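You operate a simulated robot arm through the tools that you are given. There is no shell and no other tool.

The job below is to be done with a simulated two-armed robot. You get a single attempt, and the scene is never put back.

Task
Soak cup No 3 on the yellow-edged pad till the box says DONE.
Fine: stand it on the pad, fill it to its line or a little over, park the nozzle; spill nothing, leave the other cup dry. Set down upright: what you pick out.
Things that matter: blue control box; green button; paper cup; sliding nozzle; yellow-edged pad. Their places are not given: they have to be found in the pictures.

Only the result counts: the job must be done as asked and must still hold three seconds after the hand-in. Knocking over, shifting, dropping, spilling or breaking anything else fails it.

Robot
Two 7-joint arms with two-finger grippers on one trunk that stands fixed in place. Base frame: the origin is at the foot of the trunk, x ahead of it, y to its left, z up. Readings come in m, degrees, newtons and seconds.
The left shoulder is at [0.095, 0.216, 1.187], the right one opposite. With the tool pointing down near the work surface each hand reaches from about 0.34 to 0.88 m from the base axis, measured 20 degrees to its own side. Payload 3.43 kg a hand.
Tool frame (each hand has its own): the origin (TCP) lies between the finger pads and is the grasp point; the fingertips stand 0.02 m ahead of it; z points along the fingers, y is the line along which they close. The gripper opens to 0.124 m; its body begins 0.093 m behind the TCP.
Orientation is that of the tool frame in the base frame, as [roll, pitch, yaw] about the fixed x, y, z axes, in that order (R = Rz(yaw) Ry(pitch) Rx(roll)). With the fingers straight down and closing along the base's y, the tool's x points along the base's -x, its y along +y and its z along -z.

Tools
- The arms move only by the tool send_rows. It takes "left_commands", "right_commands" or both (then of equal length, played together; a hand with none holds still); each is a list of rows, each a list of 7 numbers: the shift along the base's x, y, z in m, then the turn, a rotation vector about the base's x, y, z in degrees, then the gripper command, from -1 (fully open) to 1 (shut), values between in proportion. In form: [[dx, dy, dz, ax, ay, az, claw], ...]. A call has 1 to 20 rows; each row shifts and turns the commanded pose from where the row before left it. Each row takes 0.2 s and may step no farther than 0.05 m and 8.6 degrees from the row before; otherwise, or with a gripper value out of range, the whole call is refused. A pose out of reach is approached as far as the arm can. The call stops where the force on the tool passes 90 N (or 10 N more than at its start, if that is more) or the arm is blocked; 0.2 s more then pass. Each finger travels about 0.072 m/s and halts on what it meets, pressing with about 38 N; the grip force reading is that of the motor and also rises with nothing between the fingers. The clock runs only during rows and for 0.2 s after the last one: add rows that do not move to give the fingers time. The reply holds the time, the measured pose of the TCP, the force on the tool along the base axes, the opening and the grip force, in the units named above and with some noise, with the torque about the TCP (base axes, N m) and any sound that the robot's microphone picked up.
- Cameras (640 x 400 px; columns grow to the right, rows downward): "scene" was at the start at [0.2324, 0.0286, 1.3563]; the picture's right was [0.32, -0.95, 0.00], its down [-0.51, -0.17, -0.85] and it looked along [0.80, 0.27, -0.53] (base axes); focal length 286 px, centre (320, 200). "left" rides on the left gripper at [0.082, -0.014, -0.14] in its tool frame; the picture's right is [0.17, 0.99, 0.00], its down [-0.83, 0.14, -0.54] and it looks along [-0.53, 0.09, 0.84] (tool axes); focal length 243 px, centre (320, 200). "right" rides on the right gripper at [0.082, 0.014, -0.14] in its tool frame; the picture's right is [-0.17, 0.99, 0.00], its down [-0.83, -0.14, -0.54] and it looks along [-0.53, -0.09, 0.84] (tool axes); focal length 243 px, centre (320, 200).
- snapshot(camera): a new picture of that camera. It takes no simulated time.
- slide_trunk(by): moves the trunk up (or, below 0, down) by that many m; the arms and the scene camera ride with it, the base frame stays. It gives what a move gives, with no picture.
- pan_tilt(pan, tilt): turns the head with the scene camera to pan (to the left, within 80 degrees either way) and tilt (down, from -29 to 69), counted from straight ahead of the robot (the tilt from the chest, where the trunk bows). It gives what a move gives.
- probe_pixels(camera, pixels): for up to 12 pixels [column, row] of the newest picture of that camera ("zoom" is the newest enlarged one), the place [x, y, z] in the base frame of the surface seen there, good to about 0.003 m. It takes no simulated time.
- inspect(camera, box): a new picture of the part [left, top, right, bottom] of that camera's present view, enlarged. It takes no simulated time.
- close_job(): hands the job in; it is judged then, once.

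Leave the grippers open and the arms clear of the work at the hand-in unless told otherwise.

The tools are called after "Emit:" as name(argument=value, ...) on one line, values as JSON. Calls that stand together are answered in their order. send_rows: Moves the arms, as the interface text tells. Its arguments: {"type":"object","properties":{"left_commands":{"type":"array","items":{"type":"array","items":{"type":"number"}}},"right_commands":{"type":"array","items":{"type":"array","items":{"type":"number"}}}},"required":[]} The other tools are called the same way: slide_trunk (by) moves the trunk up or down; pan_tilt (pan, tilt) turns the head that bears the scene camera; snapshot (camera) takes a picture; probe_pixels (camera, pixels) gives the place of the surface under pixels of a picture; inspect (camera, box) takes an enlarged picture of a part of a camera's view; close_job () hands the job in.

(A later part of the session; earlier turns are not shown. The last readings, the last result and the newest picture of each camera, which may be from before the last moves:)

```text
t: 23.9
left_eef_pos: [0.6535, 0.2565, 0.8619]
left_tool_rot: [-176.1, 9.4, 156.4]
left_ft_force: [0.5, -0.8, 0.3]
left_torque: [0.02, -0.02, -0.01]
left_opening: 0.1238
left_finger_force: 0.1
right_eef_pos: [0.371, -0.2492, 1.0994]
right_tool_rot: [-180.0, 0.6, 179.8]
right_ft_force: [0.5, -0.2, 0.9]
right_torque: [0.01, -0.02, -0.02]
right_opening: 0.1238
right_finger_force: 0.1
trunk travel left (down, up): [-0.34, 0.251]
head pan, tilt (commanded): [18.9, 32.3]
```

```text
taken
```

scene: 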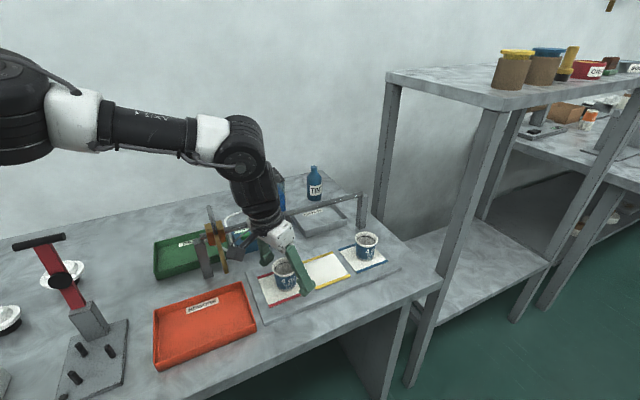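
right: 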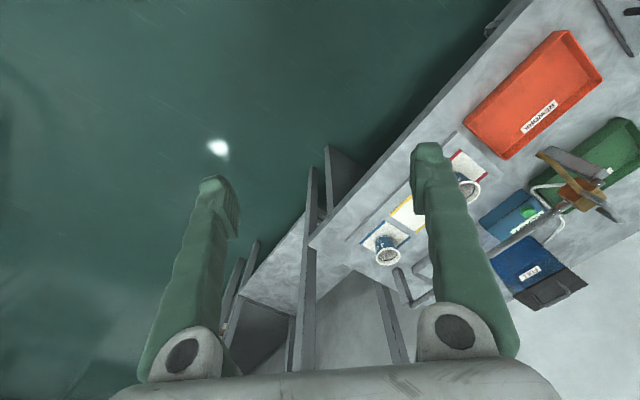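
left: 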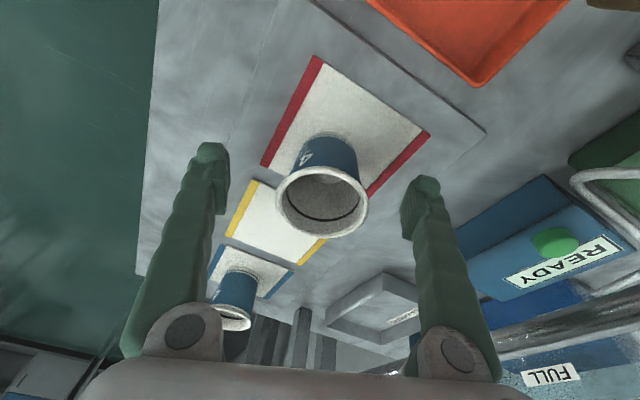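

The cup sits centred between the fingers. Before gripping, I'll check that the yellow pad spot (0.732,0.187) is reachable at this tilt: rise 6 cm empty, then move across above it.

Emit:
send_rows(left_commands=[[0, 0, 0.03, 0, 0, 0, -1], [0, 0, 0.03, 0, 0, 0, -1], [0.02, -0.018, 0, 0, 0, 0, -1], [0.02, -0.018, 0, 0, 0, 0, -1], [0.02, -0.017, 0, 0, 0, 0, -1], [0.0185, -0.017, 0, 0, 0, 0, -1], [0, 0, 0, 0, 0, 0, -1]])

Emit:
snapshot(camera="scene")

```text
t: 25.5
left_eef_pos: [0.6701, 0.2409, 0.9237]
left_tool_rot: [-176.0, 9.6, 156.3]
left_ft_force: [-1.1, 1.1, -0.2]
left_torque: [-0.01, -0.01, 0.02]
left_opening: 0.1243
left_finger_force: 0.1
left hand out of reach, approached as far as the arm can: row 4, 5, 6
right_eef_pos: [0.3706, -0.2506, 1.1001]
right_tool_rot: [-180.0, 0.7, 179.7]
right_ft_force: [0.6, -0.1, -0.3]
right_torque: [0.01, -0.04, 0.0]
right_opening: 0.1241
right_finger_force: 0.1
trunk travel left (down, up): [-0.34, 0.251]
head pan, tilt (commanded): [18.9, 32.3]
```

```text
taken
```

scene: 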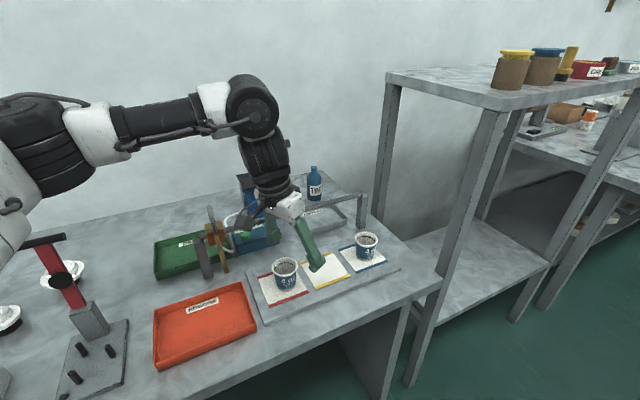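

The limit is on the wrist itself: the wrist's x−y stays ≤ about 0.35 even when tilted. I'll map it in another direction: rise, remove the tilt, then head toward (0.75,0.42) at a safe height above the handle, to see whether the arm extends there.

Emit:
send_rows(left_commands=[[0, 0, 0.04, 0, 0, 0, -1], [-0.01, 0.01, 0.04, 0, 0, 0, -1], [-0.02, 0.02, 0.03, 3.54, 3.54, 0, -1], [-0.02, 0.02, 0.03, 3.54, 3.54, 0, -1], [0.02, 0.03, 0, 0, 0, 0, -1], [0.03, 0.035, 0, 0, 0, 0, -1], [0.03, 0.035, 0, 0, 0, 0, -1], [0.03, 0.035, 0, 0, 0, 0, -1], [0, 0, 0, 0, 0, 0, -1]])

Emit:
snapshot(camera="scene")

```text
t: 27.5
left_eef_pos: [0.6723, 0.4513, 1.0354]
left_tool_rot: [-179.8, 0.4, 156.0]
left_ft_force: [-0.6, 0.5, 1.1]
left_torque: [0.04, -0.03, -0.02]
left_opening: 0.1238
left_finger_force: 0.1
left hand out of reach, approached as far as the arm can: row 3, 4, 6, 7, 8
right_eef_pos: [0.3705, -0.2505, 1.0986]
right_tool_rot: [179.9, 0.7, 179.6]
right_ft_force: [0.0, 1.2, 0.1]
right_torque: [0.02, -0.02, -0.03]
right_opening: 0.1237
right_finger_force: 0.1
trunk travel left (down, up): [-0.34, 0.251]
head pan, tilt (commanded): [18.9, 32.3]
```

```text
taken
```

scene: 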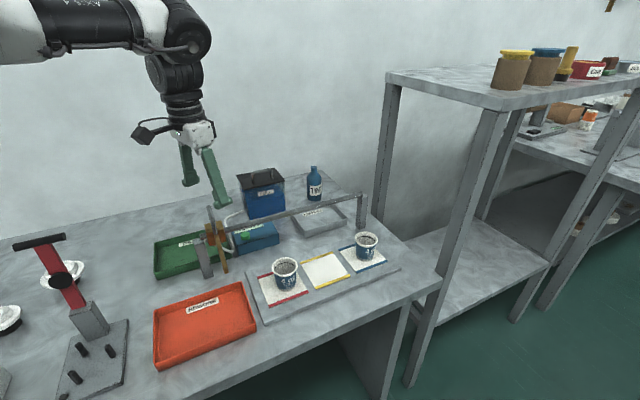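

Here the wrist is 0.65 m from the shoulder, so the limit isn't a simple sphere; the elbow seems stuck out to the left. I'll turn the head to look at the left arm itself.

Emit:
pan_tilt(pan=55, tilt=5)

Emit:
snapshot(camera="scene")

```text
t: 28.5
left_eef_pos: [0.6737, 0.4504, 1.0336]
left_tool_rot: [-179.8, 0.4, 156.0]
left_ft_force: [0.2, -0.2, -0.3]
left_torque: [-0.04, -0.02, 0.02]
left_opening: 0.124
left_finger_force: 0.1
right_eef_pos: [0.3712, -0.2487, 1.1003]
right_tool_rot: [180.0, 0.7, 179.7]
right_ft_force: [-0.2, -0.3, -0.7]
right_torque: [0.01, 0.06, -0.04]
right_opening: 0.124
right_finger_force: 0.1
trunk travel left (down, up): [-0.34, 0.251]
head pan, tilt (commanded): [55.0, 5.0]
```

```text
taken
```

scene: 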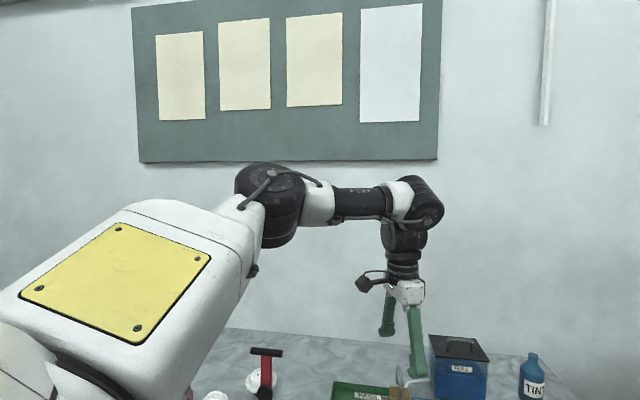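

I can see the big white upper arm, the elbow cylinder at about [270,205] with a vertical axis, the forearm and the wrist. I'll probe these.

Emit:
probe_pixels(camera="scene", pixels=[[30, 360], [115, 280], [200, 230], [240, 215], [265, 175], [290, 215], [280, 240], [320, 200], [360, 200], [405, 195], [420, 215], [410, 290]])

```text
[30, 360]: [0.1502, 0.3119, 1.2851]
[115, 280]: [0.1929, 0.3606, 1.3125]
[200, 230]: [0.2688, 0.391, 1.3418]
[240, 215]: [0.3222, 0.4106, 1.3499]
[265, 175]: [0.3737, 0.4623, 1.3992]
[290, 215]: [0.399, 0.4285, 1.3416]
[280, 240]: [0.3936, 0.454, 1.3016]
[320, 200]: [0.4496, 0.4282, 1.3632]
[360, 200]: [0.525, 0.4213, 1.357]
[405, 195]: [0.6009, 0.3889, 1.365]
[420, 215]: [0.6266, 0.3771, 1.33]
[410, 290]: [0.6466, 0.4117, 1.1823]
```

I'll look at the right arm the same way; it also stalled, and its elbow position may explain the limit.

Emit:
pan_tilt(pan=-55, tilt=5)

Emit:
snapshot(camera="scene")

```text
t: 30.4
left_eef_pos: [0.6731, 0.4507, 1.0347]
left_tool_rot: [-179.8, 0.2, 156.0]
left_ft_force: [-0.7, -1.1, 0.1]
left_torque: [0.05, 0.02, 0.01]
left_opening: 0.1237
left_finger_force: 0.1
right_eef_pos: [0.3723, -0.2494, 1.0996]
right_tool_rot: [179.9, 0.6, 179.7]
right_ft_force: [0.0, 0.9, 0.0]
right_torque: [-0.02, -0.01, -0.01]
right_opening: 0.1238
right_finger_force: 0.0
trunk travel left (down, up): [-0.34, 0.251]
head pan, tilt (commanded): [-55.0, 5.0]
```

```text
taken
```

scene: 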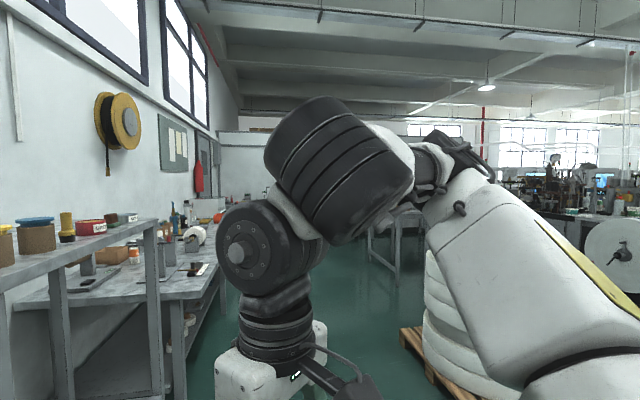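

Emit:
probe_pixels(camera="scene", pixels=[[600, 330], [540, 290], [480, 220], [445, 190], [432, 170], [395, 150], [370, 180], [330, 150], [345, 210], [290, 210], [250, 250], [275, 330]])

```text
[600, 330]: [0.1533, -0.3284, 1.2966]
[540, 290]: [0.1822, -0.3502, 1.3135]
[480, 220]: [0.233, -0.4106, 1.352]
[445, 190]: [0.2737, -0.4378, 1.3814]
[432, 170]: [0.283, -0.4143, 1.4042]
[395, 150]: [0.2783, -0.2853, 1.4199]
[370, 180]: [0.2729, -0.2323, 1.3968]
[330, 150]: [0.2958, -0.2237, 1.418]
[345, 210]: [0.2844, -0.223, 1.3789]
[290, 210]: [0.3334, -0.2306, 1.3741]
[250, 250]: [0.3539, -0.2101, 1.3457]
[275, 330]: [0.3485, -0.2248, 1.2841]
```

The elbows sit out at |y|≈0.49, and in every stalled pose the hand makes a full 90° with the forearm. A wrist bend limit of about 90° fits all the data, so the wrist must stay below shoulder height to extend. That means a high trunk with low hands. I'll pull the left hand back to a comfortable place and slide the trunk up fully.

Emit:
send_rows(left_commands=[[-0.03, -0.03, 0.02, 0, 0, 0, -1], [-0.035, -0.03, 0.01, 0, 0, 0, -1], [-0.035, -0.03, 0.01, 0, 0, 0, -1], [-0.035, -0.03, 0.01, 0, 0, 0, -1], [-0.035, -0.03, 0.0, 0, 0, 0, -1], [0, 0, 0, 0, 0, 0, -1]])

Emit:
slide_trunk(by=0.24)

Emit:
pan_tilt(pan=18.9, tilt=35)

Emit:
snapshot(camera="scene")

```text
t: 31.8
left_eef_pos: [0.5041, 0.3006, 1.0843]
left_tool_rot: [-179.8, 0.0, 156.0]
left_ft_force: [0.5, -0.2, -0.5]
left_torque: [0.0, -0.02, 0.0]
left_opening: 0.1242
left_finger_force: 0.1
right_eef_pos: [0.3713, -0.2489, 1.1005]
right_tool_rot: [-180.0, 0.6, 179.8]
right_ft_force: [-0.2, 0.2, 0.5]
right_torque: [0.0, 0.0, -0.02]
right_opening: 0.1242
right_finger_force: 0.1
trunk travel left (down, up): [-0.34, 0.251]
head pan, tilt (commanded): [-55.0, 5.0]
```

```text
t: 34.3
left_eef_pos: [0.5047, 0.2993, 1.3235]
left_tool_rot: [-179.7, -0.1, 156.1]
left_ft_force: [0.1, 0.2, -0.1]
left_torque: [0.0, -0.01, 0.01]
left_opening: 0.1239
left_finger_force: 0.1
right_eef_pos: [0.3054, -0.2491, 1.4667]
right_tool_rot: [179.8, 24.2, 179.5]
right_ft_force: [0.2, -0.5, 0.3]
right_torque: [0.01, 0.01, 0.04]
right_opening: 0.1239
right_finger_force: 0.0
trunk travel left (down, up): [-0.58, 0.011]
head pan, tilt (commanded): [-55.0, 5.0]
```

```text
t: 35.8
left_eef_pos: [0.5035, 0.3, 1.3252]
left_tool_rot: [-179.8, -0.1, 156.0]
left_ft_force: [0.5, -0.8, 0.7]
left_torque: [0.03, -0.01, 0.0]
left_opening: 0.1239
left_finger_force: 0.0
right_eef_pos: [0.3051, -0.2502, 1.4669]
right_tool_rot: [179.9, 24.3, 179.5]
right_ft_force: [-0.1, 0.5, 1.4]
right_torque: [-0.01, 0.02, -0.01]
right_opening: 0.1238
right_finger_force: 0.1
trunk travel left (down, up): [-0.58, 0.011]
head pan, tilt (commanded): [18.9, 35.0]
```

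```text
taken
```

scene: 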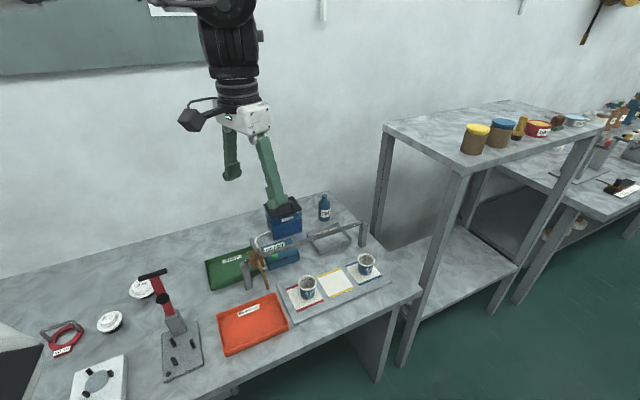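

The trunk top leans the chest back 24°, giving height but costing forward reach. A middle height of about +0.14 should be the best compromise for the cup. I'll slide down 0.10 and then bring the hand low in front of the red pad.

Emit:
slide_trunk(by=-0.1)

Emit:
send_rows(left_commands=[[0, -0.01, -0.045, 0, 0, 0, -1], [0, -0.01, -0.045, 0, 0, 0, -1], [0, -0.01, -0.045, 0, 0, 0, -1], [0, -0.01, -0.045, 0, 0, 0, -1], [0, -0.005, -0.045, 0, 0, 0, -1], [0, 0, -0.045, 0, 0, 0, -1], [0, 0, -0.045, 0, 0, 0, -1], [0.02, 0, -0.03, 0, 0, 0, -1], [0, 0, 0, 0, 0, 0, -1]])

```text
t: 37.1
left_eef_pos: [0.5014, 0.2991, 1.2255]
left_tool_rot: [-179.7, 0.1, 156.2]
left_ft_force: [-0.1, -0.3, 0.0]
left_torque: [-0.03, -0.04, 0.03]
left_opening: 0.124
left_finger_force: 0.1
right_eef_pos: [0.3546, -0.2487, 1.2825]
right_tool_rot: [179.9, 9.2, 179.6]
right_ft_force: [-0.3, -0.2, -0.1]
right_torque: [0.0, 0.0, 0.01]
right_opening: 0.1241
right_finger_force: 0.1
trunk travel left (down, up): [-0.48, 0.111]
head pan, tilt (commanded): [18.9, 35.0]
```

```text
t: 39.1
left_eef_pos: [0.5225, 0.2555, 0.8791]
left_tool_rot: [-179.7, 0.1, 156.0]
left_ft_force: [-0.9, 0.4, 0.3]
left_torque: [0.01, 0.0, 0.0]
left_opening: 0.1238
left_finger_force: 0.1
right_eef_pos: [0.3549, -0.2487, 1.2821]
right_tool_rot: [179.9, 9.2, 179.6]
right_ft_force: [0.4, 0.8, 0.9]
right_torque: [0.01, -0.01, 0.03]
right_opening: 0.1241
right_finger_force: 0.1
trunk travel left (down, up): [-0.48, 0.111]
head pan, tilt (commanded): [18.9, 35.0]
```

The hand is low in front of the red pad with no limit reported. Now I'll advance toward the cup with open fingers at about z=0.862.

Emit:
send_rows(left_commands=[[0.025, 0.0, -0.008, 0, 0, 0, -1], [0.025, 0.0, -0.008, 0, 0, 0, -1], [0.025, 0.0005, 0, 0, 0, 0, -1], [0.025, 0.0005, 0, 0, 0, 0, -1], [0.02, 0.0005, 0, 0, 0, 0, -1], [0, 0, 0, 0, 0, 0, -1]])

Emit:
snapshot(camera="left")

```text
t: 40.5
left_eef_pos: [0.6022, 0.3018, 0.8878]
left_tool_rot: [-179.7, 0.2, 156.1]
left_ft_force: [-0.1, 0.0, 0.0]
left_torque: [-0.02, 0.02, 0.01]
left_opening: 0.124
left_finger_force: 0.0
left hand out of reach, approached as far as the arm can: row 1, 2, 3, 4, 5
right_eef_pos: [0.3556, -0.2494, 1.2814]
right_tool_rot: [179.8, 9.2, 179.7]
right_ft_force: [-0.1, 0.8, -0.2]
right_torque: [-0.02, -0.01, -0.04]
right_opening: 0.124
right_finger_force: 0.1
trunk travel left (down, up): [-0.48, 0.111]
head pan, tilt (commanded): [18.9, 35.0]
```

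```text
taken
```

left: 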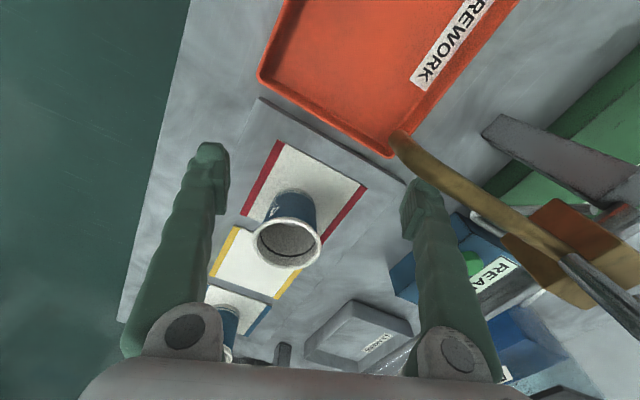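

Raising the trunk made the forward reach worse (x≈0.602 here). I'll look at the left arm in this stalled pose to identify the binding joint.

Emit:
pan_tilt(pan=50, tilt=22)

Emit:
snapshot(camera="scene")

```text
t: 41.5
left_eef_pos: [0.6022, 0.3019, 0.8883]
left_tool_rot: [-179.8, 0.2, 155.9]
left_ft_force: [-0.2, 0.0, 0.1]
left_torque: [0.0, 0.03, -0.01]
left_opening: 0.1239
left_finger_force: 0.0
right_eef_pos: [0.3555, -0.2499, 1.2819]
right_tool_rot: [179.9, 9.2, 179.6]
right_ft_force: [-0.5, 0.6, -0.1]
right_torque: [0.0, -0.02, 0.01]
right_opening: 0.1242
right_finger_force: 0.1
trunk travel left (down, up): [-0.48, 0.111]
head pan, tilt (commanded): [50.0, 22.0]
```

```text
taken
```

scene: 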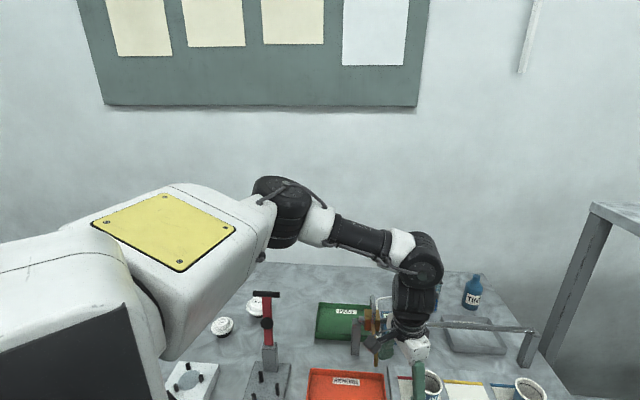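

Emit:
probe_pixels(camera="scene", pixels=[[60, 245], [150, 235], [215, 215], [258, 210], [275, 185], [295, 215], [285, 235], [318, 220], [365, 240], [405, 250], [425, 265], [412, 305]])

```text
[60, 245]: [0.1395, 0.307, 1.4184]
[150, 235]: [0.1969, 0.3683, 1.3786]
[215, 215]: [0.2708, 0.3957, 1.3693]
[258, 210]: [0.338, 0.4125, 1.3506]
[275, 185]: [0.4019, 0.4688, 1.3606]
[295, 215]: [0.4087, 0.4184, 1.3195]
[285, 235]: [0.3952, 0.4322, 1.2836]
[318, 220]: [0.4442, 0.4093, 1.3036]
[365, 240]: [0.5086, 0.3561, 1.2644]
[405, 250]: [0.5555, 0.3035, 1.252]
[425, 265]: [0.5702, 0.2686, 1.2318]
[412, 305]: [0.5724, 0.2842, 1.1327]
```

Across all stalled poses the upper arm's abduction is constant at about 37°, so the left shoulder can't swing further inward. The right arm may have more inward freedom, since it started well inboard. I'll lift and retract the left hand, return the trunk to its start height, and test the right arm toward the pads.

Emit:
send_rows(left_commands=[[-0.02, 0.0, 0.04, 0, 0, 0, -1], [-0.02, 0.01, 0.045, 0, 0, 0, -1], [-0.02, 0.02, 0.04, 0, 0, 0, -1], [-0.02, 0.02, 0.04, 0, 0, 0, -1], [-0.02, 0.02, 0.04, 0, 0, 0, -1], [-0.02, 0.02, 0.04, 0, 0, 0, -1], [-0.01, 0.02, 0.04, 0, 0, 0, -1], [0, 0.02, 0.04, 0, 0, 0, -1], [0, 0, 0, 0, 0, 0, -1]])

Emit:
slide_trunk(by=-0.14)

```text
refused: row 2 steps farther than a row can; nothing moved
```

```text
t: 42.4
left_eef_pos: [0.6049, 0.3034, 0.828]
left_tool_rot: [-180.0, 0.4, 156.0]
left_ft_force: [-19.0, 1.9, 34.6]
left_torque: [-0.23, 0.31, -0.18]
left_opening: 0.124
left_finger_force: 0.1
right_eef_pos: [0.362, -0.2501, 1.185]
right_tool_rot: [-180.0, 4.3, 179.5]
right_ft_force: [0.1, 1.2, -0.1]
right_torque: [-0.01, 0.06, -0.05]
right_opening: 0.124
right_finger_force: 0.1
trunk travel left (down, up): [-0.41, 0.181]
head pan, tilt (commanded): [50.0, 22.0]
stopped: the force on the tool passed its limit at 136 N (the readings are from after the stop); the commanded pose is now the measured one
```

My lift rows were refused for an oversized step, and the slide then pressed the left hand down onto the board (136 N) before stopping. I should not have sent them together. I'll look at the state before moving anything.

Emit:
snapshot(camera="left")

Emit:
inspect(camera="scene", box=[300, 230, 580, 400])

```text
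taken
```

left: 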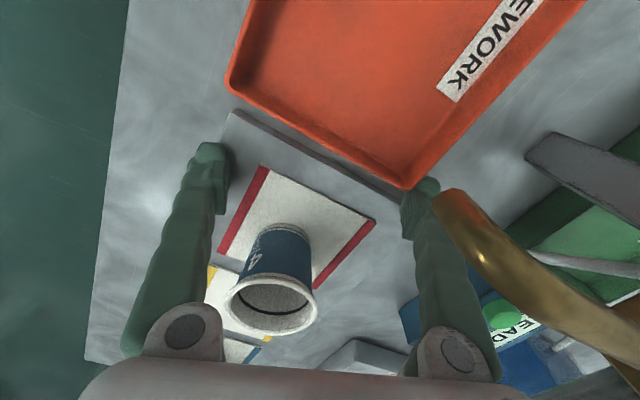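

```text
2.29 times, centred on (440, 315) of scene
```

zoom: 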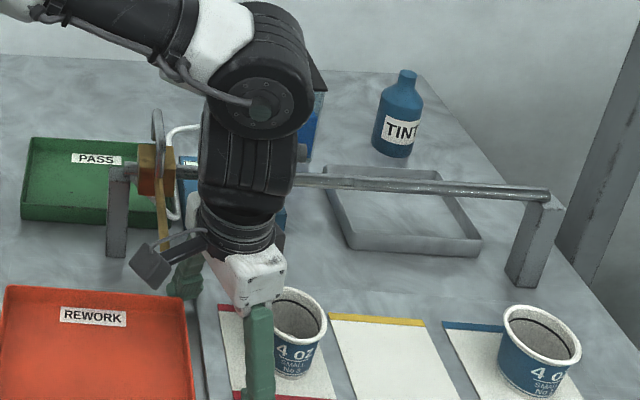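

Nothing looks displaced; the cup is upright and the fingertips rest on the board. I'll lift straight up in modest steps.

Emit:
send_rows(left_commands=[[0, 0, 0.02, 0, 0, 0, -1], [0, 0, 0.03, 0, 0, 0, -1], [0, 0, 0.04, 0, 0, 0, -1], [0, 0, 0.04, 0, 0, 0, -1], [0, 0, 0.04, 0, 0, 0, -1], [0, 0, 0, 0, 0, 0, -1]])

Emit:
snapshot(camera="left")

```text
t: 43.8
left_eef_pos: [0.609, 0.3046, 0.9953]
left_tool_rot: [-180.0, 0.3, 156.2]
left_ft_force: [0.3, 0.1, -0.2]
left_torque: [-0.01, 0.0, -0.04]
left_opening: 0.124
left_finger_force: 0.0
right_eef_pos: [0.3659, -0.2492, 1.1847]
right_tool_rot: [179.9, 4.1, 179.6]
right_ft_force: [-0.4, 0.6, -0.2]
right_torque: [-0.01, 0.04, 0.04]
right_opening: 0.124
right_finger_force: 0.0
trunk travel left (down, up): [-0.41, 0.181]
head pan, tilt (commanded): [50.0, 22.0]
```

```text
taken
```

left: 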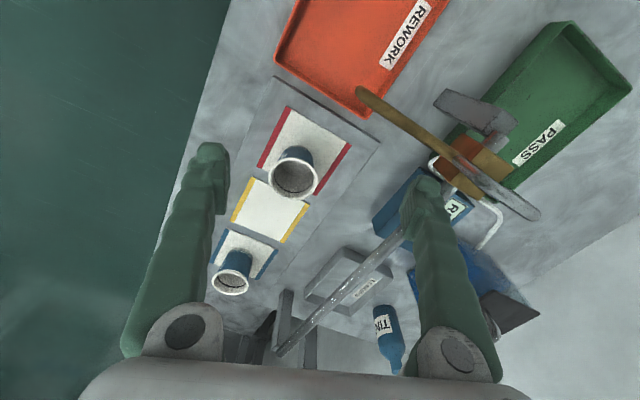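

Clear of the board. I'll raise and retract the left hand further in checked steps, then look at the scene again to confirm nothing shifted.

Emit:
send_rows(left_commands=[[-0.02, 0.0, 0.04, 0, 0, 0, -1], [-0.02, 0.01, 0.04, 0, 0, 0, -1], [-0.02, 0.015, 0.04, 0, 0, 0, -1], [-0.02, 0.02, 0.04, 0, 0, 0, -1], [-0.02, 0.03, 0.02, 0, 0, 0, -1], [-0.02, 0.03, 0.0, 0, 0, 0, -1], [0, 0, 0, 0, 0, 0, -1]])

Emit:
pan_tilt(pan=18.9, tilt=35)

Emit:
inspect(camera="scene", box=[180, 190, 460, 365])

```text
t: 45.4
left_eef_pos: [0.4887, 0.4086, 1.1766]
left_tool_rot: [-179.9, 0.3, 156.2]
left_ft_force: [-0.5, -1.0, -0.1]
left_torque: [0.01, 0.05, 0.02]
left_opening: 0.124
left_finger_force: 0.0
right_eef_pos: [0.3647, -0.2505, 1.1852]
right_tool_rot: [179.9, 4.1, 179.5]
right_ft_force: [0.3, 0.5, 0.3]
right_torque: [0.03, 0.02, 0.02]
right_opening: 0.124
right_finger_force: 0.1
trunk travel left (down, up): [-0.41, 0.181]
head pan, tilt (commanded): [50.0, 22.0]
```

```text
t: 46.3
left_eef_pos: [0.4872, 0.4091, 1.177]
left_tool_rot: [180.0, 0.3, 156.1]
left_ft_force: [-0.6, -1.1, 0.1]
left_torque: [-0.02, 0.01, 0.01]
left_opening: 0.1239
left_finger_force: 0.2
right_eef_pos: [0.3641, -0.248, 1.1845]
right_tool_rot: [179.9, 4.3, 179.6]
right_ft_force: [0.9, 0.9, 0.2]
right_torque: [0.02, 0.01, 0.01]
right_opening: 0.1243
right_finger_force: 0.1
trunk travel left (down, up): [-0.41, 0.181]
head pan, tilt (commanded): [18.9, 35.0]
```

```text
2.29 times, centred on (320, 278) of scene
```

zoom: 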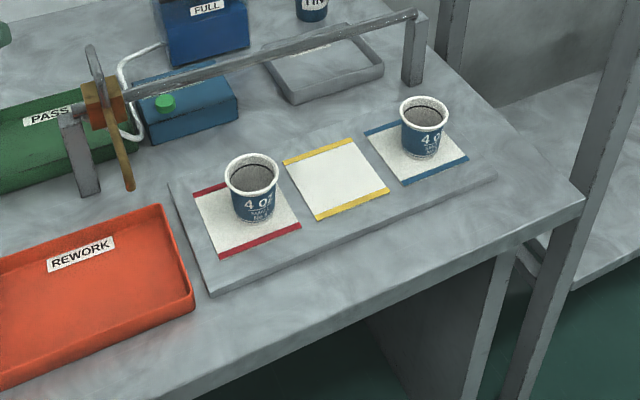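

All looks intact. I'll check the cup's rim and the REWORK tray edge numerically against earlier values.

Emit:
probe_pixels(camera="zoom", pixels=[[227, 172], [277, 172], [252, 154], [252, 192], [335, 180], [402, 105], [446, 108], [185, 295], [112, 178], [130, 188], [60, 120], [165, 102]])

```text
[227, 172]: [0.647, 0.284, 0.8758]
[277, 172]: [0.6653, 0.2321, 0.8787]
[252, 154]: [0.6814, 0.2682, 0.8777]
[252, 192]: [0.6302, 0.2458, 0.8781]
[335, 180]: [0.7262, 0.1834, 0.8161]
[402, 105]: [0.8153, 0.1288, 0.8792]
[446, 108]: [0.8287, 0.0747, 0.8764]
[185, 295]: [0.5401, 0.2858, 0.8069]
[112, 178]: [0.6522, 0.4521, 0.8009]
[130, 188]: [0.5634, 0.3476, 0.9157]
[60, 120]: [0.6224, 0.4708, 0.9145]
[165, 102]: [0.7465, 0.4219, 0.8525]
```

The cup hasn't moved (centre ≈0.655,0.257). Now I'll slide the trunk down the remaining 0.07 to the start height; both hands are high and clear.

Emit:
slide_trunk(by=-0.07)

```text
t: 47.4
left_eef_pos: [0.4889, 0.4091, 1.1058]
left_tool_rot: [-180.0, 0.4, 156.2]
left_ft_force: [-0.4, -0.6, 0.2]
left_torque: [-0.05, -0.01, 0.02]
left_opening: 0.1238
left_finger_force: 0.0
right_eef_pos: [0.3694, -0.2485, 1.102]
right_tool_rot: [179.7, 1.0, 179.7]
right_ft_force: [-0.4, -0.4, 0.0]
right_torque: [-0.01, -0.01, 0.02]
right_opening: 0.124
right_finger_force: 0.1
trunk travel left (down, up): [-0.34, 0.251]
head pan, tilt (commanded): [18.9, 35.0]
```

Now the right arm test. From (0.369,−0.249,1.10) I'll move it inboard to y≈0 and forward to x≈0.5, still high and away from the left hand.

Emit:
send_rows(right_commands=[[0.0, 0.045, 0, 0, 0, 0, -1], [0.01, 0.045, 0, 0, 0, 0, -1], [0.01, 0.045, 0, 0, 0, 0, -1], [0.02, 0.04, -0.01, 0, 0, 0, -1], [0.02, 0.04, -0.01, 0, 0, 0, -1], [0.03, 0.03, -0.02, 0, 0, 0, -1], [0.03, 0.02, -0.02, 0, 0, 0, -1], [0, 0, 0, 0, 0, 0, -1]])

Emit:
snapshot(camera="scene")

```text
t: 49.2
left_eef_pos: [0.4875, 0.4088, 1.1077]
left_tool_rot: [180.0, 0.4, 156.2]
left_ft_force: [-0.6, 0.0, 0.0]
left_torque: [0.0, -0.02, 0.0]
left_opening: 0.124
left_finger_force: 0.1
right_eef_pos: [0.4898, 0.0177, 1.0421]
right_tool_rot: [179.8, 1.0, 179.6]
right_ft_force: [0.0, -0.5, 0.2]
right_torque: [0.03, -0.02, 0.01]
right_opening: 0.1243
right_finger_force: 0.1
trunk travel left (down, up): [-0.34, 0.251]
head pan, tilt (commanded): [18.9, 35.0]
```

```text
taken
```

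scene: 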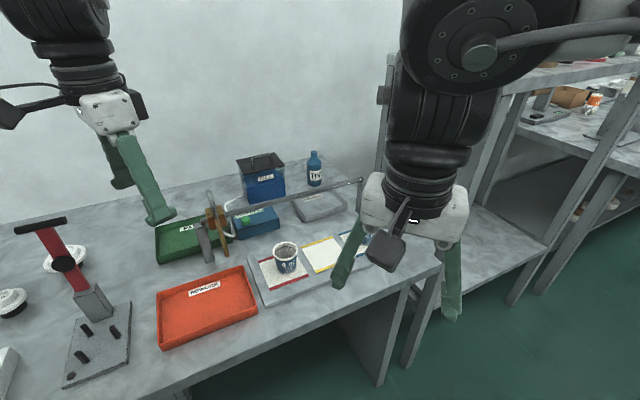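

The right arm moved freely to (0.49,0.018,1.042). I'll continue forward and left toward the area above the yellow pad, staying at z≥0.96.

Emit:
send_rows(right_commands=[[0.03, 0.02, -0.02, 0, 0, 0, -1], [0.03, 0.02, -0.02, 0, 0, 0, -1], [0.03, 0.02, -0.02, 0, 0, 0, -1], [0.03, 0.02, -0.01, 0, 0, 0, -1], [0.03, 0.02, 0, 0, 0, 0, -1], [0, 0, 0, 0, 0, 0, -1]])

Emit:
snapshot(camera="right")

```text
t: 50.1
left_eef_pos: [0.4884, 0.4108, 1.1064]
left_tool_rot: [-179.9, 0.4, 156.2]
left_ft_force: [0.4, 0.8, -0.9]
left_torque: [-0.05, 0.0, 0.02]
left_opening: 0.1239
left_finger_force: 0.0
right_eef_pos: [0.5974, 0.1121, 1.0828]
right_tool_rot: [163.1, -0.8, 177.8]
right_ft_force: [-0.2, 0.2, 0.1]
right_torque: [-0.05, 0.0, -0.05]
right_opening: 0.1239
right_finger_force: 0.1
trunk travel left (down, up): [-0.34, 0.251]
head pan, tilt (commanded): [18.9, 35.0]
stopped in row 4 (right hand): the arm was blocked; the commanded pose is now the measured one
```

```text
taken
```

right: 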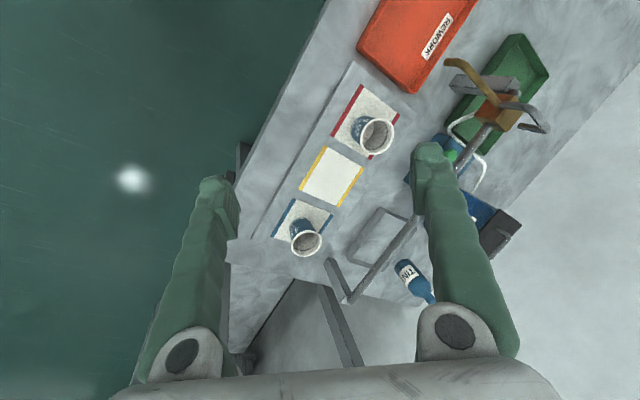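

The right arm changed posture mid-move and was flagged as blocked, and it is now tilted about 17° at (0.597,0.112,1.083). I'll look at the scene to see the arm's configuration.

Emit:
snapshot(camera="scene")

```text
taken
```

scene: 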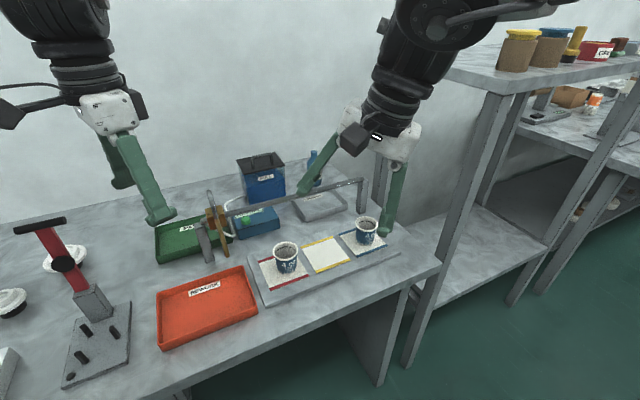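

The right hand leans 17° toward +y. I'll level it in place at this safe height and see what the arm can do from its new configuration.

Emit:
send_rows(right_commands=[[0, 0, 0, -5.6, 0, 0, -1], [0, 0, 0, -5.6, 0, 0, -1], [0, 0, 0, -5.6, 0, 0, -1], [0, 0, 0, 0, 0, 0, -1]])

Emit:
snapshot(camera="scene")

```text
t: 50.7
left_eef_pos: [0.4883, 0.41, 1.1058]
left_tool_rot: [-180.0, 0.3, 156.0]
left_ft_force: [0.2, -0.8, 0.1]
left_torque: [0.04, 0.0, 0.03]
left_opening: 0.1239
left_finger_force: 0.1
right_eef_pos: [0.645, 0.0563, 1.1516]
right_tool_rot: [163.4, -0.6, 170.5]
right_ft_force: [-0.7, 0.6, -0.9]
right_torque: [0.0, 0.02, 0.03]
right_opening: 0.124
right_finger_force: 0.0
trunk travel left (down, up): [-0.34, 0.251]
head pan, tilt (commanded): [18.9, 35.0]
stopped in row 2 (right hand): the arm was blocked; the commanded pose is now the measured one
```

```text
taken
```

scene: 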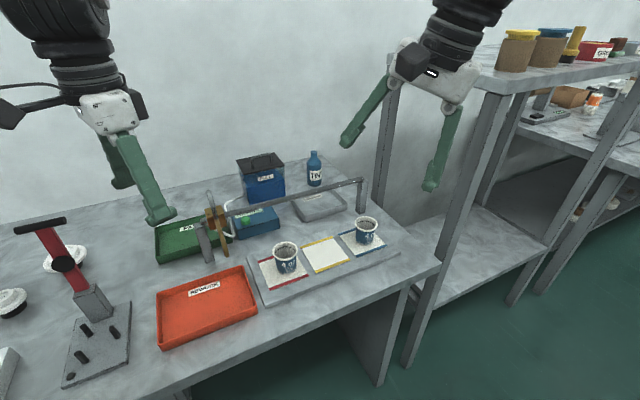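

The right arm is partway through a posture change, and each call stops as "blocked". I'll send a few no-motion rows to see whether it holds steady here.

Emit:
send_rows(right_commands=[[0, 0, 0, 0, 0, 0, -1], [0, 0, 0, 0, 0, 0, -1]])

Emit:
pan_tilt(pan=-30, tilt=10)

Emit:
snapshot(camera="scene")

```text
t: 51.3
left_eef_pos: [0.4873, 0.4085, 1.1046]
left_tool_rot: [-180.0, 0.4, 156.2]
left_ft_force: [-0.2, 0.5, 0.2]
left_torque: [0.01, -0.01, -0.01]
left_opening: 0.1242
left_finger_force: 0.0
right_eef_pos: [0.6453, 0.0579, 1.152]
right_tool_rot: [163.5, -0.7, 170.5]
right_ft_force: [0.3, -0.5, -0.5]
right_torque: [-0.02, 0.02, 0.02]
right_opening: 0.1239
right_finger_force: 0.0
trunk travel left (down, up): [-0.34, 0.251]
head pan, tilt (commanded): [18.9, 35.0]
```

```text
t: 52.5
left_eef_pos: [0.4883, 0.4097, 1.1059]
left_tool_rot: [180.0, 0.3, 156.2]
left_ft_force: [0.1, 0.8, -0.5]
left_torque: [0.03, 0.02, 0.01]
left_opening: 0.1242
left_finger_force: 0.1
right_eef_pos: [0.6444, 0.0558, 1.1509]
right_tool_rot: [163.5, -0.6, 170.5]
right_ft_force: [-0.3, 0.5, -0.6]
right_torque: [0.02, 0.0, 0.01]
right_opening: 0.1238
right_finger_force: 0.1
trunk travel left (down, up): [-0.34, 0.251]
head pan, tilt (commanded): [-30.0, 10.0]
```

```text
taken
```

scene: 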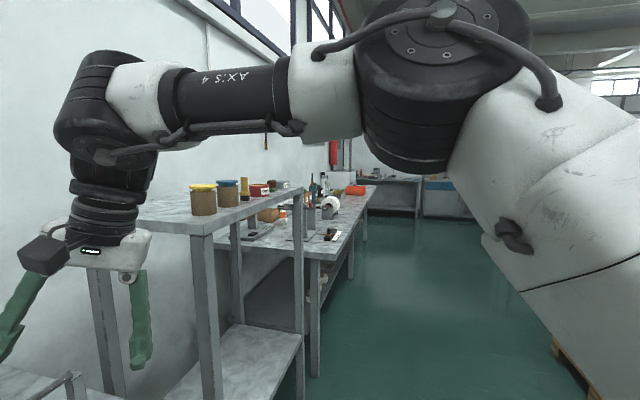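

Emit:
probe_pixels(camera="scene", pixels=[[440, 15], [420, 90], [470, 40], [330, 90], [230, 95], [140, 90], [100, 130], [110, 210], [520, 130], [560, 200], [600, 300], [630, 370]])

```text
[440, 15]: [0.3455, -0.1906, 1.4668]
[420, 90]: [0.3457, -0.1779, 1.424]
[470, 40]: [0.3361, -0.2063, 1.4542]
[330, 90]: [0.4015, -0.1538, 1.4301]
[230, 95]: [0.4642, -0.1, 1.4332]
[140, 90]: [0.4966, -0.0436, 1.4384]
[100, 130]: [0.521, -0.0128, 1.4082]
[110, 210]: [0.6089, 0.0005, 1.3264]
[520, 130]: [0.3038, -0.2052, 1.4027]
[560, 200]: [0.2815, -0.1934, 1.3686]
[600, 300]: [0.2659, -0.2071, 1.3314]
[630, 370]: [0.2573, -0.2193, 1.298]
```

The right elbow is now straight ahead of its shoulder, so that arm is in a different, more extended posture. The left arm's elbow might do the same if it comes from inboard. First I'll carefully retract the right hand back and to its side to make room.

Emit:
send_rows(right_commands=[[-0.02, -0.02, 0, 0, 0, 0, -1], [-0.02, -0.02, 0, 0, 0, 0, -1], [-0.02, -0.02, 0, 0, 0, 0, -1], [-0.02, -0.02, 0, 0, 0, 0, -1], [0, 0, 0, 0, 0, 0, -1]])

Emit:
snapshot(camera="scene")

```text
t: 53.7
left_eef_pos: [0.4891, 0.4101, 1.106]
left_tool_rot: [180.0, 0.3, 156.2]
left_ft_force: [0.6, -0.1, 0.1]
left_torque: [-0.04, -0.01, 0.0]
left_opening: 0.1241
left_finger_force: 0.1
right_eef_pos: [0.5616, -0.0203, 1.1489]
right_tool_rot: [163.7, -0.6, 170.8]
right_ft_force: [0.5, -0.4, -0.3]
right_torque: [-0.01, 0.06, 0.02]
right_opening: 0.124
right_finger_force: 0.2
trunk travel left (down, up): [-0.34, 0.251]
head pan, tilt (commanded): [-30.0, 10.0]
```

```text
taken
```

scene: 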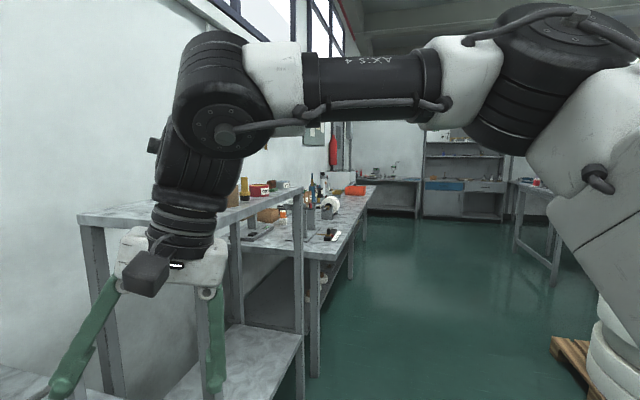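

That moved smoothly. I'll level the right hand here (−16.5° about x) and see if this configuration allows a vertical tool.

Emit:
send_rows(right_commands=[[0, 0, 0, -5.5, 0, 0, -1], [0, 0, 0, -5.5, 0, 0, -1], [0, 0, 0, -5.5, 0, 0, -1], [0, 0, 0, 0, 0, 0, -1]])

Emit:
snapshot(camera="scene")

```text
t: 54.7
left_eef_pos: [0.488, 0.4085, 1.1063]
left_tool_rot: [180.0, 0.3, 156.2]
left_ft_force: [0.1, 0.8, 0.2]
left_torque: [0.04, -0.02, 0.0]
left_opening: 0.1239
left_finger_force: 0.0
right_eef_pos: [0.5321, -0.0133, 1.1156]
right_tool_rot: [179.9, 2.1, 170.8]
right_ft_force: [0.0, 0.2, 0.0]
right_torque: [-0.01, -0.02, 0.02]
right_opening: 0.124
right_finger_force: 0.1
right hand out of reach, approached as far as the arm can: row 1, 2, 3
trunk travel left (down, up): [-0.34, 0.251]
head pan, tilt (commanded): [-30.0, 10.0]
```

```text
taken
```

scene: 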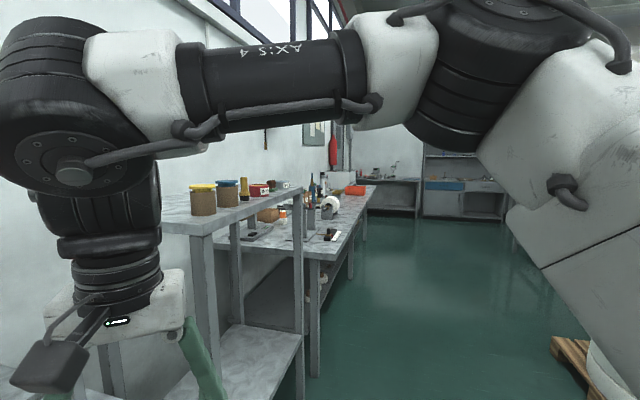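

The right hand levelled only after dropping back to (0.532,−0.013,1.116), so it meets the same wrist-bend limit when high. Raising the trunk reduced the left reach, so I'll test lowering it 0.10. Both hands are above 1.1, so they will stay above 1.0.

Emit:
slide_trunk(by=-0.1)

```text
t: 56.0
left_eef_pos: [0.4872, 0.4095, 1.0063]
left_tool_rot: [179.9, 0.5, 156.1]
left_ft_force: [0.1, -0.5, 0.6]
left_torque: [0.01, -0.02, 0.02]
left_opening: 0.1239
left_finger_force: 0.1
right_eef_pos: [0.5325, -0.0126, 1.017]
right_tool_rot: [-180.0, 2.1, 170.9]
right_ft_force: [-0.1, 0.3, -0.7]
right_torque: [0.01, -0.01, 0.01]
right_opening: 0.1239
right_finger_force: 0.2
trunk travel left (down, up): [-0.24, 0.351]
head pan, tilt (commanded): [-30.0, 10.0]
```

Both hands rode straight down 0.10. Now the left: sidestep to y≈0.257 at z≈1.0, come down to 0.88 over the front area, then forward.

Emit:
send_rows(left_commands=[[0, -0.045, 0, 0, 0, 0, -1], [0, -0.045, 0, 0, 0, 0, -1], [0.01, -0.045, 0, 0, 0, 0, -1], [0.02, -0.018, -0.03, 0, 0, 0, -1], [0.02, 0, -0.04, 0, 0, 0, -1], [0.01, 0, -0.045, 0, 0, 0, -1], [0.01, 0, -0.02, 0, 0, 0, -1], [0.02, 0, 0, 0, 0, 0, -1], [0, 0, 0, 0, 0, 0, -1]])

```text
t: 58.0
left_eef_pos: [0.5782, 0.2549, 0.8719]
left_tool_rot: [180.0, 0.3, 156.2]
left_ft_force: [0.2, 0.1, 0.1]
left_torque: [0.0, 0.01, -0.01]
left_opening: 0.1242
left_finger_force: 0.0
right_eef_pos: [0.5319, -0.0116, 1.0163]
right_tool_rot: [180.0, 2.1, 170.9]
right_ft_force: [-0.8, 0.7, 0.2]
right_torque: [0.0, -0.01, -0.03]
right_opening: 0.124
right_finger_force: 0.1
trunk travel left (down, up): [-0.24, 0.351]
head pan, tilt (commanded): [-30.0, 10.0]
```

No limit so far at (0.578,0.255,0.872). I'll advance toward the cup slowly at this height; the fingers straddle it.

Emit:
send_rows(left_commands=[[0.015, 0.0005, 0, 0, 0, 0, -1], [0.015, 0.0005, 0, 0, 0, 0, -1], [0.015, 0.0005, 0, 0, 0, 0, -1], [0.015, 0.0005, 0, 0, 0, 0, -1], [0.015, 0.0, 0, 0, 0, 0, -1], [0, 0, 0, 0, 0, 0, -1]])

Emit:
snapshot(camera="left")

```text
t: 59.4
left_eef_pos: [0.6357, 0.2766, 0.8661]
left_tool_rot: [-179.9, 0.6, 156.2]
left_ft_force: [0.2, 0.5, -0.3]
left_torque: [-0.04, -0.01, 0.01]
left_opening: 0.1239
left_finger_force: 0.2
left hand out of reach, approached as far as the arm can: row 3, 4, 5
right_eef_pos: [0.5331, -0.0128, 1.0157]
right_tool_rot: [-180.0, 2.1, 170.9]
right_ft_force: [-0.1, -0.3, 0.0]
right_torque: [-0.03, 0.0, -0.03]
right_opening: 0.124
right_finger_force: 0.0
trunk travel left (down, up): [-0.24, 0.351]
head pan, tilt (commanded): [-30.0, 10.0]
```

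```text
taken
```

left: 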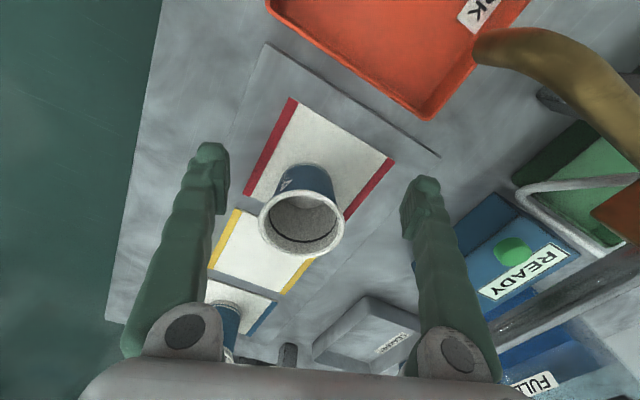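

The limit barely changed (x−y≈0.359 at trunk −0.10). I'll look at the right arm's current elbow position for comparison, since it sits at a similar forward reach but inboard.

Emit:
snapshot(camera="scene")

Emit:
probe_pixels(camera="scene", pixels=[[520, 10], [480, 90], [420, 90], [340, 80], [260, 85], [130, 80], [70, 170], [100, 220], [560, 130], [600, 230], [630, 300], [500, 30]])

```text
taken
```

scene: 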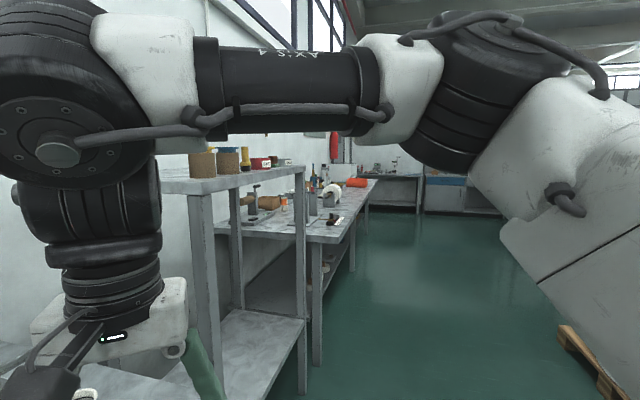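

```text
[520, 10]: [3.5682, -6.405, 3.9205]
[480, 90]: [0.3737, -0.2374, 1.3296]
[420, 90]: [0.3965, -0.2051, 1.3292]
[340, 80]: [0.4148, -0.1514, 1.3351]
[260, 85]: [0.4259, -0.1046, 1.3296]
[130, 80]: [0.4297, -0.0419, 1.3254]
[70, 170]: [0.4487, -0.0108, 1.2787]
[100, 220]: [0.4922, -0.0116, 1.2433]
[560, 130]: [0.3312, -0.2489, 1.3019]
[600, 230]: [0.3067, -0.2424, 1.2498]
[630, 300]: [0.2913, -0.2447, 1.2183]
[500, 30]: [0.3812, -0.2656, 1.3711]
```

The left hand keeps the same wrist limit, but tilting works predictably. The plan is to do the cup with the left hand tilted about 25° toward (+x,−y), closing axis horizontal, and the hand flipped 180° so its camera stays clear of the parked nozzle. First I'll back the left hand away from the cup along −x, then rise.

Emit:
send_rows(left_commands=[[-0.02, -0.006, 0, 0, 0, 0, -1], [-0.02, -0.006, 0, 0, 0, 0, -1], [-0.02, -0.006, 0, 0, 0, 0, -1], [-0.02, 0, 0.03, 0, 0, 0, -1], [-0.02, 0, 0.04, 0, 0, 0, -1], [0, 0, 0.045, 0, 0, 0, -1], [0, 0, 0.045, 0, 0, 0, -1], [0, 0.02, 0.04, 0, 0, 0, -1], [-0.01, 0.03, 0.03, 0, 0, 0, -1], [-0.01, 0.03, 0.03, 0, 0, 0, -1], [0, 0, 0, 0, 0, 0, -1]])

```text
t: 61.8
left_eef_pos: [0.5081, 0.3436, 1.1153]
left_tool_rot: [-179.9, 0.5, 156.2]
left_ft_force: [0.8, 0.3, 1.4]
left_torque: [0.04, 0.04, 0.02]
left_opening: 0.1241
left_finger_force: 0.1
left hand out of reach, approached as far as the arm can: row 8, 10
right_eef_pos: [0.533, -0.013, 1.0153]
right_tool_rot: [-180.0, 1.9, 170.8]
right_ft_force: [0.6, -0.7, -0.6]
right_torque: [-0.03, 0.01, -0.04]
right_opening: 0.1239
right_finger_force: 0.0
trunk travel left (down, up): [-0.24, 0.351]
head pan, tilt (commanded): [-30.0, 10.0]
```

The left hand is at (0.508,0.344,1.115), clear. Now I'll slide the trunk back up 0.10 to the start height.

Emit:
slide_trunk(by=0.1)

```text
t: 63.1
left_eef_pos: [0.489, 0.3443, 1.2356]
left_tool_rot: [178.6, 4.0, 156.1]
left_ft_force: [-0.2, 0.8, 0.1]
left_torque: [0.03, 0.0, -0.03]
left_opening: 0.124
left_finger_force: 0.0
right_eef_pos: [0.5323, -0.0129, 1.1145]
right_tool_rot: [179.9, 2.2, 170.9]
right_ft_force: [1.1, 0.3, 0.6]
right_torque: [0.03, 0.02, 0.03]
right_opening: 0.124
right_finger_force: 0.1
trunk travel left (down, up): [-0.34, 0.251]
head pan, tilt (commanded): [-30.0, 10.0]
```

The left hand tilted slightly (4°) since it was near its limit. I'll lower it to about z=1.1 in the open area near (0.47,0.42), level it, and begin turning it in yaw (+8° per row) to see whether the flip is possible. The right hand retreats to its side at the same time.

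Emit:
send_rows(left_commands=[[-0.005, 0.02, -0.04, 0.35, 4.2, 0, -1], [-0.005, 0.02, -0.04, 0, 0, 0, -1], [-0.005, 0.02, -0.03, 0, 0, 0, -1], [-0.005, 0.015, -0.01, 0, 0, 0, -1], [0, 0, 0, 0, 0, 8, -1], [0, 0, 0, 0, 0, 8, -1], [0, 0, 0, 0, 0, 8, -1], [0, 0, 0, 0, 0, 8, -1]], right_commands=[[-0.03, -0.02, -0.01, 0, 0, 0, -1], [-0.03, -0.02, 0, 0, 0, 0, -1], [-0.03, -0.03, 0, 0, 0, 0, -1], [-0.02, -0.04, 0, 0, 0, 0, -1], [-0.01, -0.04, 0, 0, 0, 0, -1], [-0.01, -0.04, 0, 0, 0, 0, -1], [0, -0.04, 0, 0, 0, 0, -1], [0, 0, 0, 0, 0, 0, -1]])

```text
t: 65.0
left_eef_pos: [0.4696, 0.4192, 1.1166]
left_tool_rot: [179.9, 0.0, -171.7]
left_ft_force: [0.6, 0.3, -0.5]
left_torque: [0.0, 0.03, -0.02]
left_opening: 0.1241
left_finger_force: 0.1
right_eef_pos: [0.4019, -0.2408, 1.1022]
right_tool_rot: [180.0, 2.1, 170.8]
right_ft_force: [-0.5, 0.0, 0.3]
right_torque: [-0.06, -0.01, 0.0]
right_opening: 0.124
right_finger_force: 0.0
right hand out of reach, approached as far as the arm can: row 7
trunk travel left (down, up): [-0.34, 0.251]
head pan, tilt (commanded): [-30.0, 10.0]
```

Left yaw is now 188° with no complaint, and the right hand is retracted. I'll keep turning the left hand by +8° rows, 120° more, at this clear spot.

Emit:
send_rows(left_commands=[[0, 0, 0, 0, 0, 8, -1], [0, 0, 0, 0, 0, 8, -1], [0, 0, 0, 0, 0, 8, -1], [0, 0, 0, 0, 0, 8, -1], [0, 0, 0, 0, 0, 8, -1], [0, 0, 0, 0, 0, 8, -1], [0, 0, 0, 0, 0, 8, -1], [0, 0, 0, 0, 0, 8, -1], [0, 0, 0, 0, 0, 8, -1], [0, 0, 0, 0, 0, 8, -1], [0, 0, 0, 0, 0, 8, -1], [0, 0, 0, 0, 0, 8, -1], [0, 0, 0, 0, 0, 8, -1], [0, 0, 0, 0, 0, 8, -1], [0, 0, 0, 0, 0, 8, -1], [0, 0, 0, 0, 0, 0, -1]])

```text
t: 68.3
left_eef_pos: [0.4684, 0.4189, 1.1167]
left_tool_rot: [180.0, 0.1, -147.8]
left_ft_force: [-0.4, -0.4, 0.3]
left_torque: [-0.01, -0.05, -0.03]
left_opening: 0.124
left_finger_force: 0.1
left hand out of reach, approached as far as the arm can: row 4, 5, 6, 7, 8, 9, 10, 11, 12, 13, 14, 15
right_eef_pos: [0.4016, -0.2413, 1.1028]
right_tool_rot: [179.9, 2.1, 170.8]
right_ft_force: [0.3, 0.5, -0.1]
right_torque: [-0.01, -0.02, -0.01]
right_opening: 0.124
right_finger_force: 0.1
trunk travel left (down, up): [-0.34, 0.251]
head pan, tilt (commanded): [-30.0, 10.0]
```

The + direction stops at yaw 212°. The other way should work if the last joint spans about 340°. I'll turn back by −8° rows, 160° first.

Emit:
send_rows(left_commands=[[0, 0, 0, 0, 0, -8, -1], [0, 0, 0, 0, 0, -8, -1], [0, 0, 0, 0, 0, -8, -1], [0, 0, 0, 0, 0, -8, -1], [0, 0, 0, 0, 0, -8, -1], [0, 0, 0, 0, 0, -8, -1], [0, 0, 0, 0, 0, -8, -1], [0, 0, 0, 0, 0, -8, -1], [0, 0, 0, 0, 0, -8, -1], [0, 0, 0, 0, 0, -8, -1], [0, 0, 0, 0, 0, -8, -1], [0, 0, 0, 0, 0, -8, -1], [0, 0, 0, 0, 0, -8, -1], [0, 0, 0, 0, 0, -8, -1], [0, 0, 0, 0, 0, -8, -1], [0, 0, 0, 0, 0, -8, -1], [0, 0, 0, 0, 0, -8, -1], [0, 0, 0, 0, 0, -8, -1], [0, 0, 0, 0, 0, -8, -1], [0, 0, 0, 0, 0, -8, -1]])

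```text
t: 72.5
left_eef_pos: [0.4689, 0.4186, 1.117]
left_tool_rot: [-180.0, 0.0, 52.0]
left_ft_force: [-0.6, 0.0, 0.3]
left_torque: [-0.01, 0.01, 0.01]
left_opening: 0.1238
left_finger_force: 0.0
right_eef_pos: [0.4004, -0.2403, 1.1021]
right_tool_rot: [180.0, 2.1, 170.7]
right_ft_force: [-0.2, -0.1, 0.3]
right_torque: [0.02, -0.04, 0.0]
right_opening: 0.1239
right_finger_force: 0.1
trunk travel left (down, up): [-0.34, 0.251]
head pan, tilt (commanded): [-30.0, 10.0]
```

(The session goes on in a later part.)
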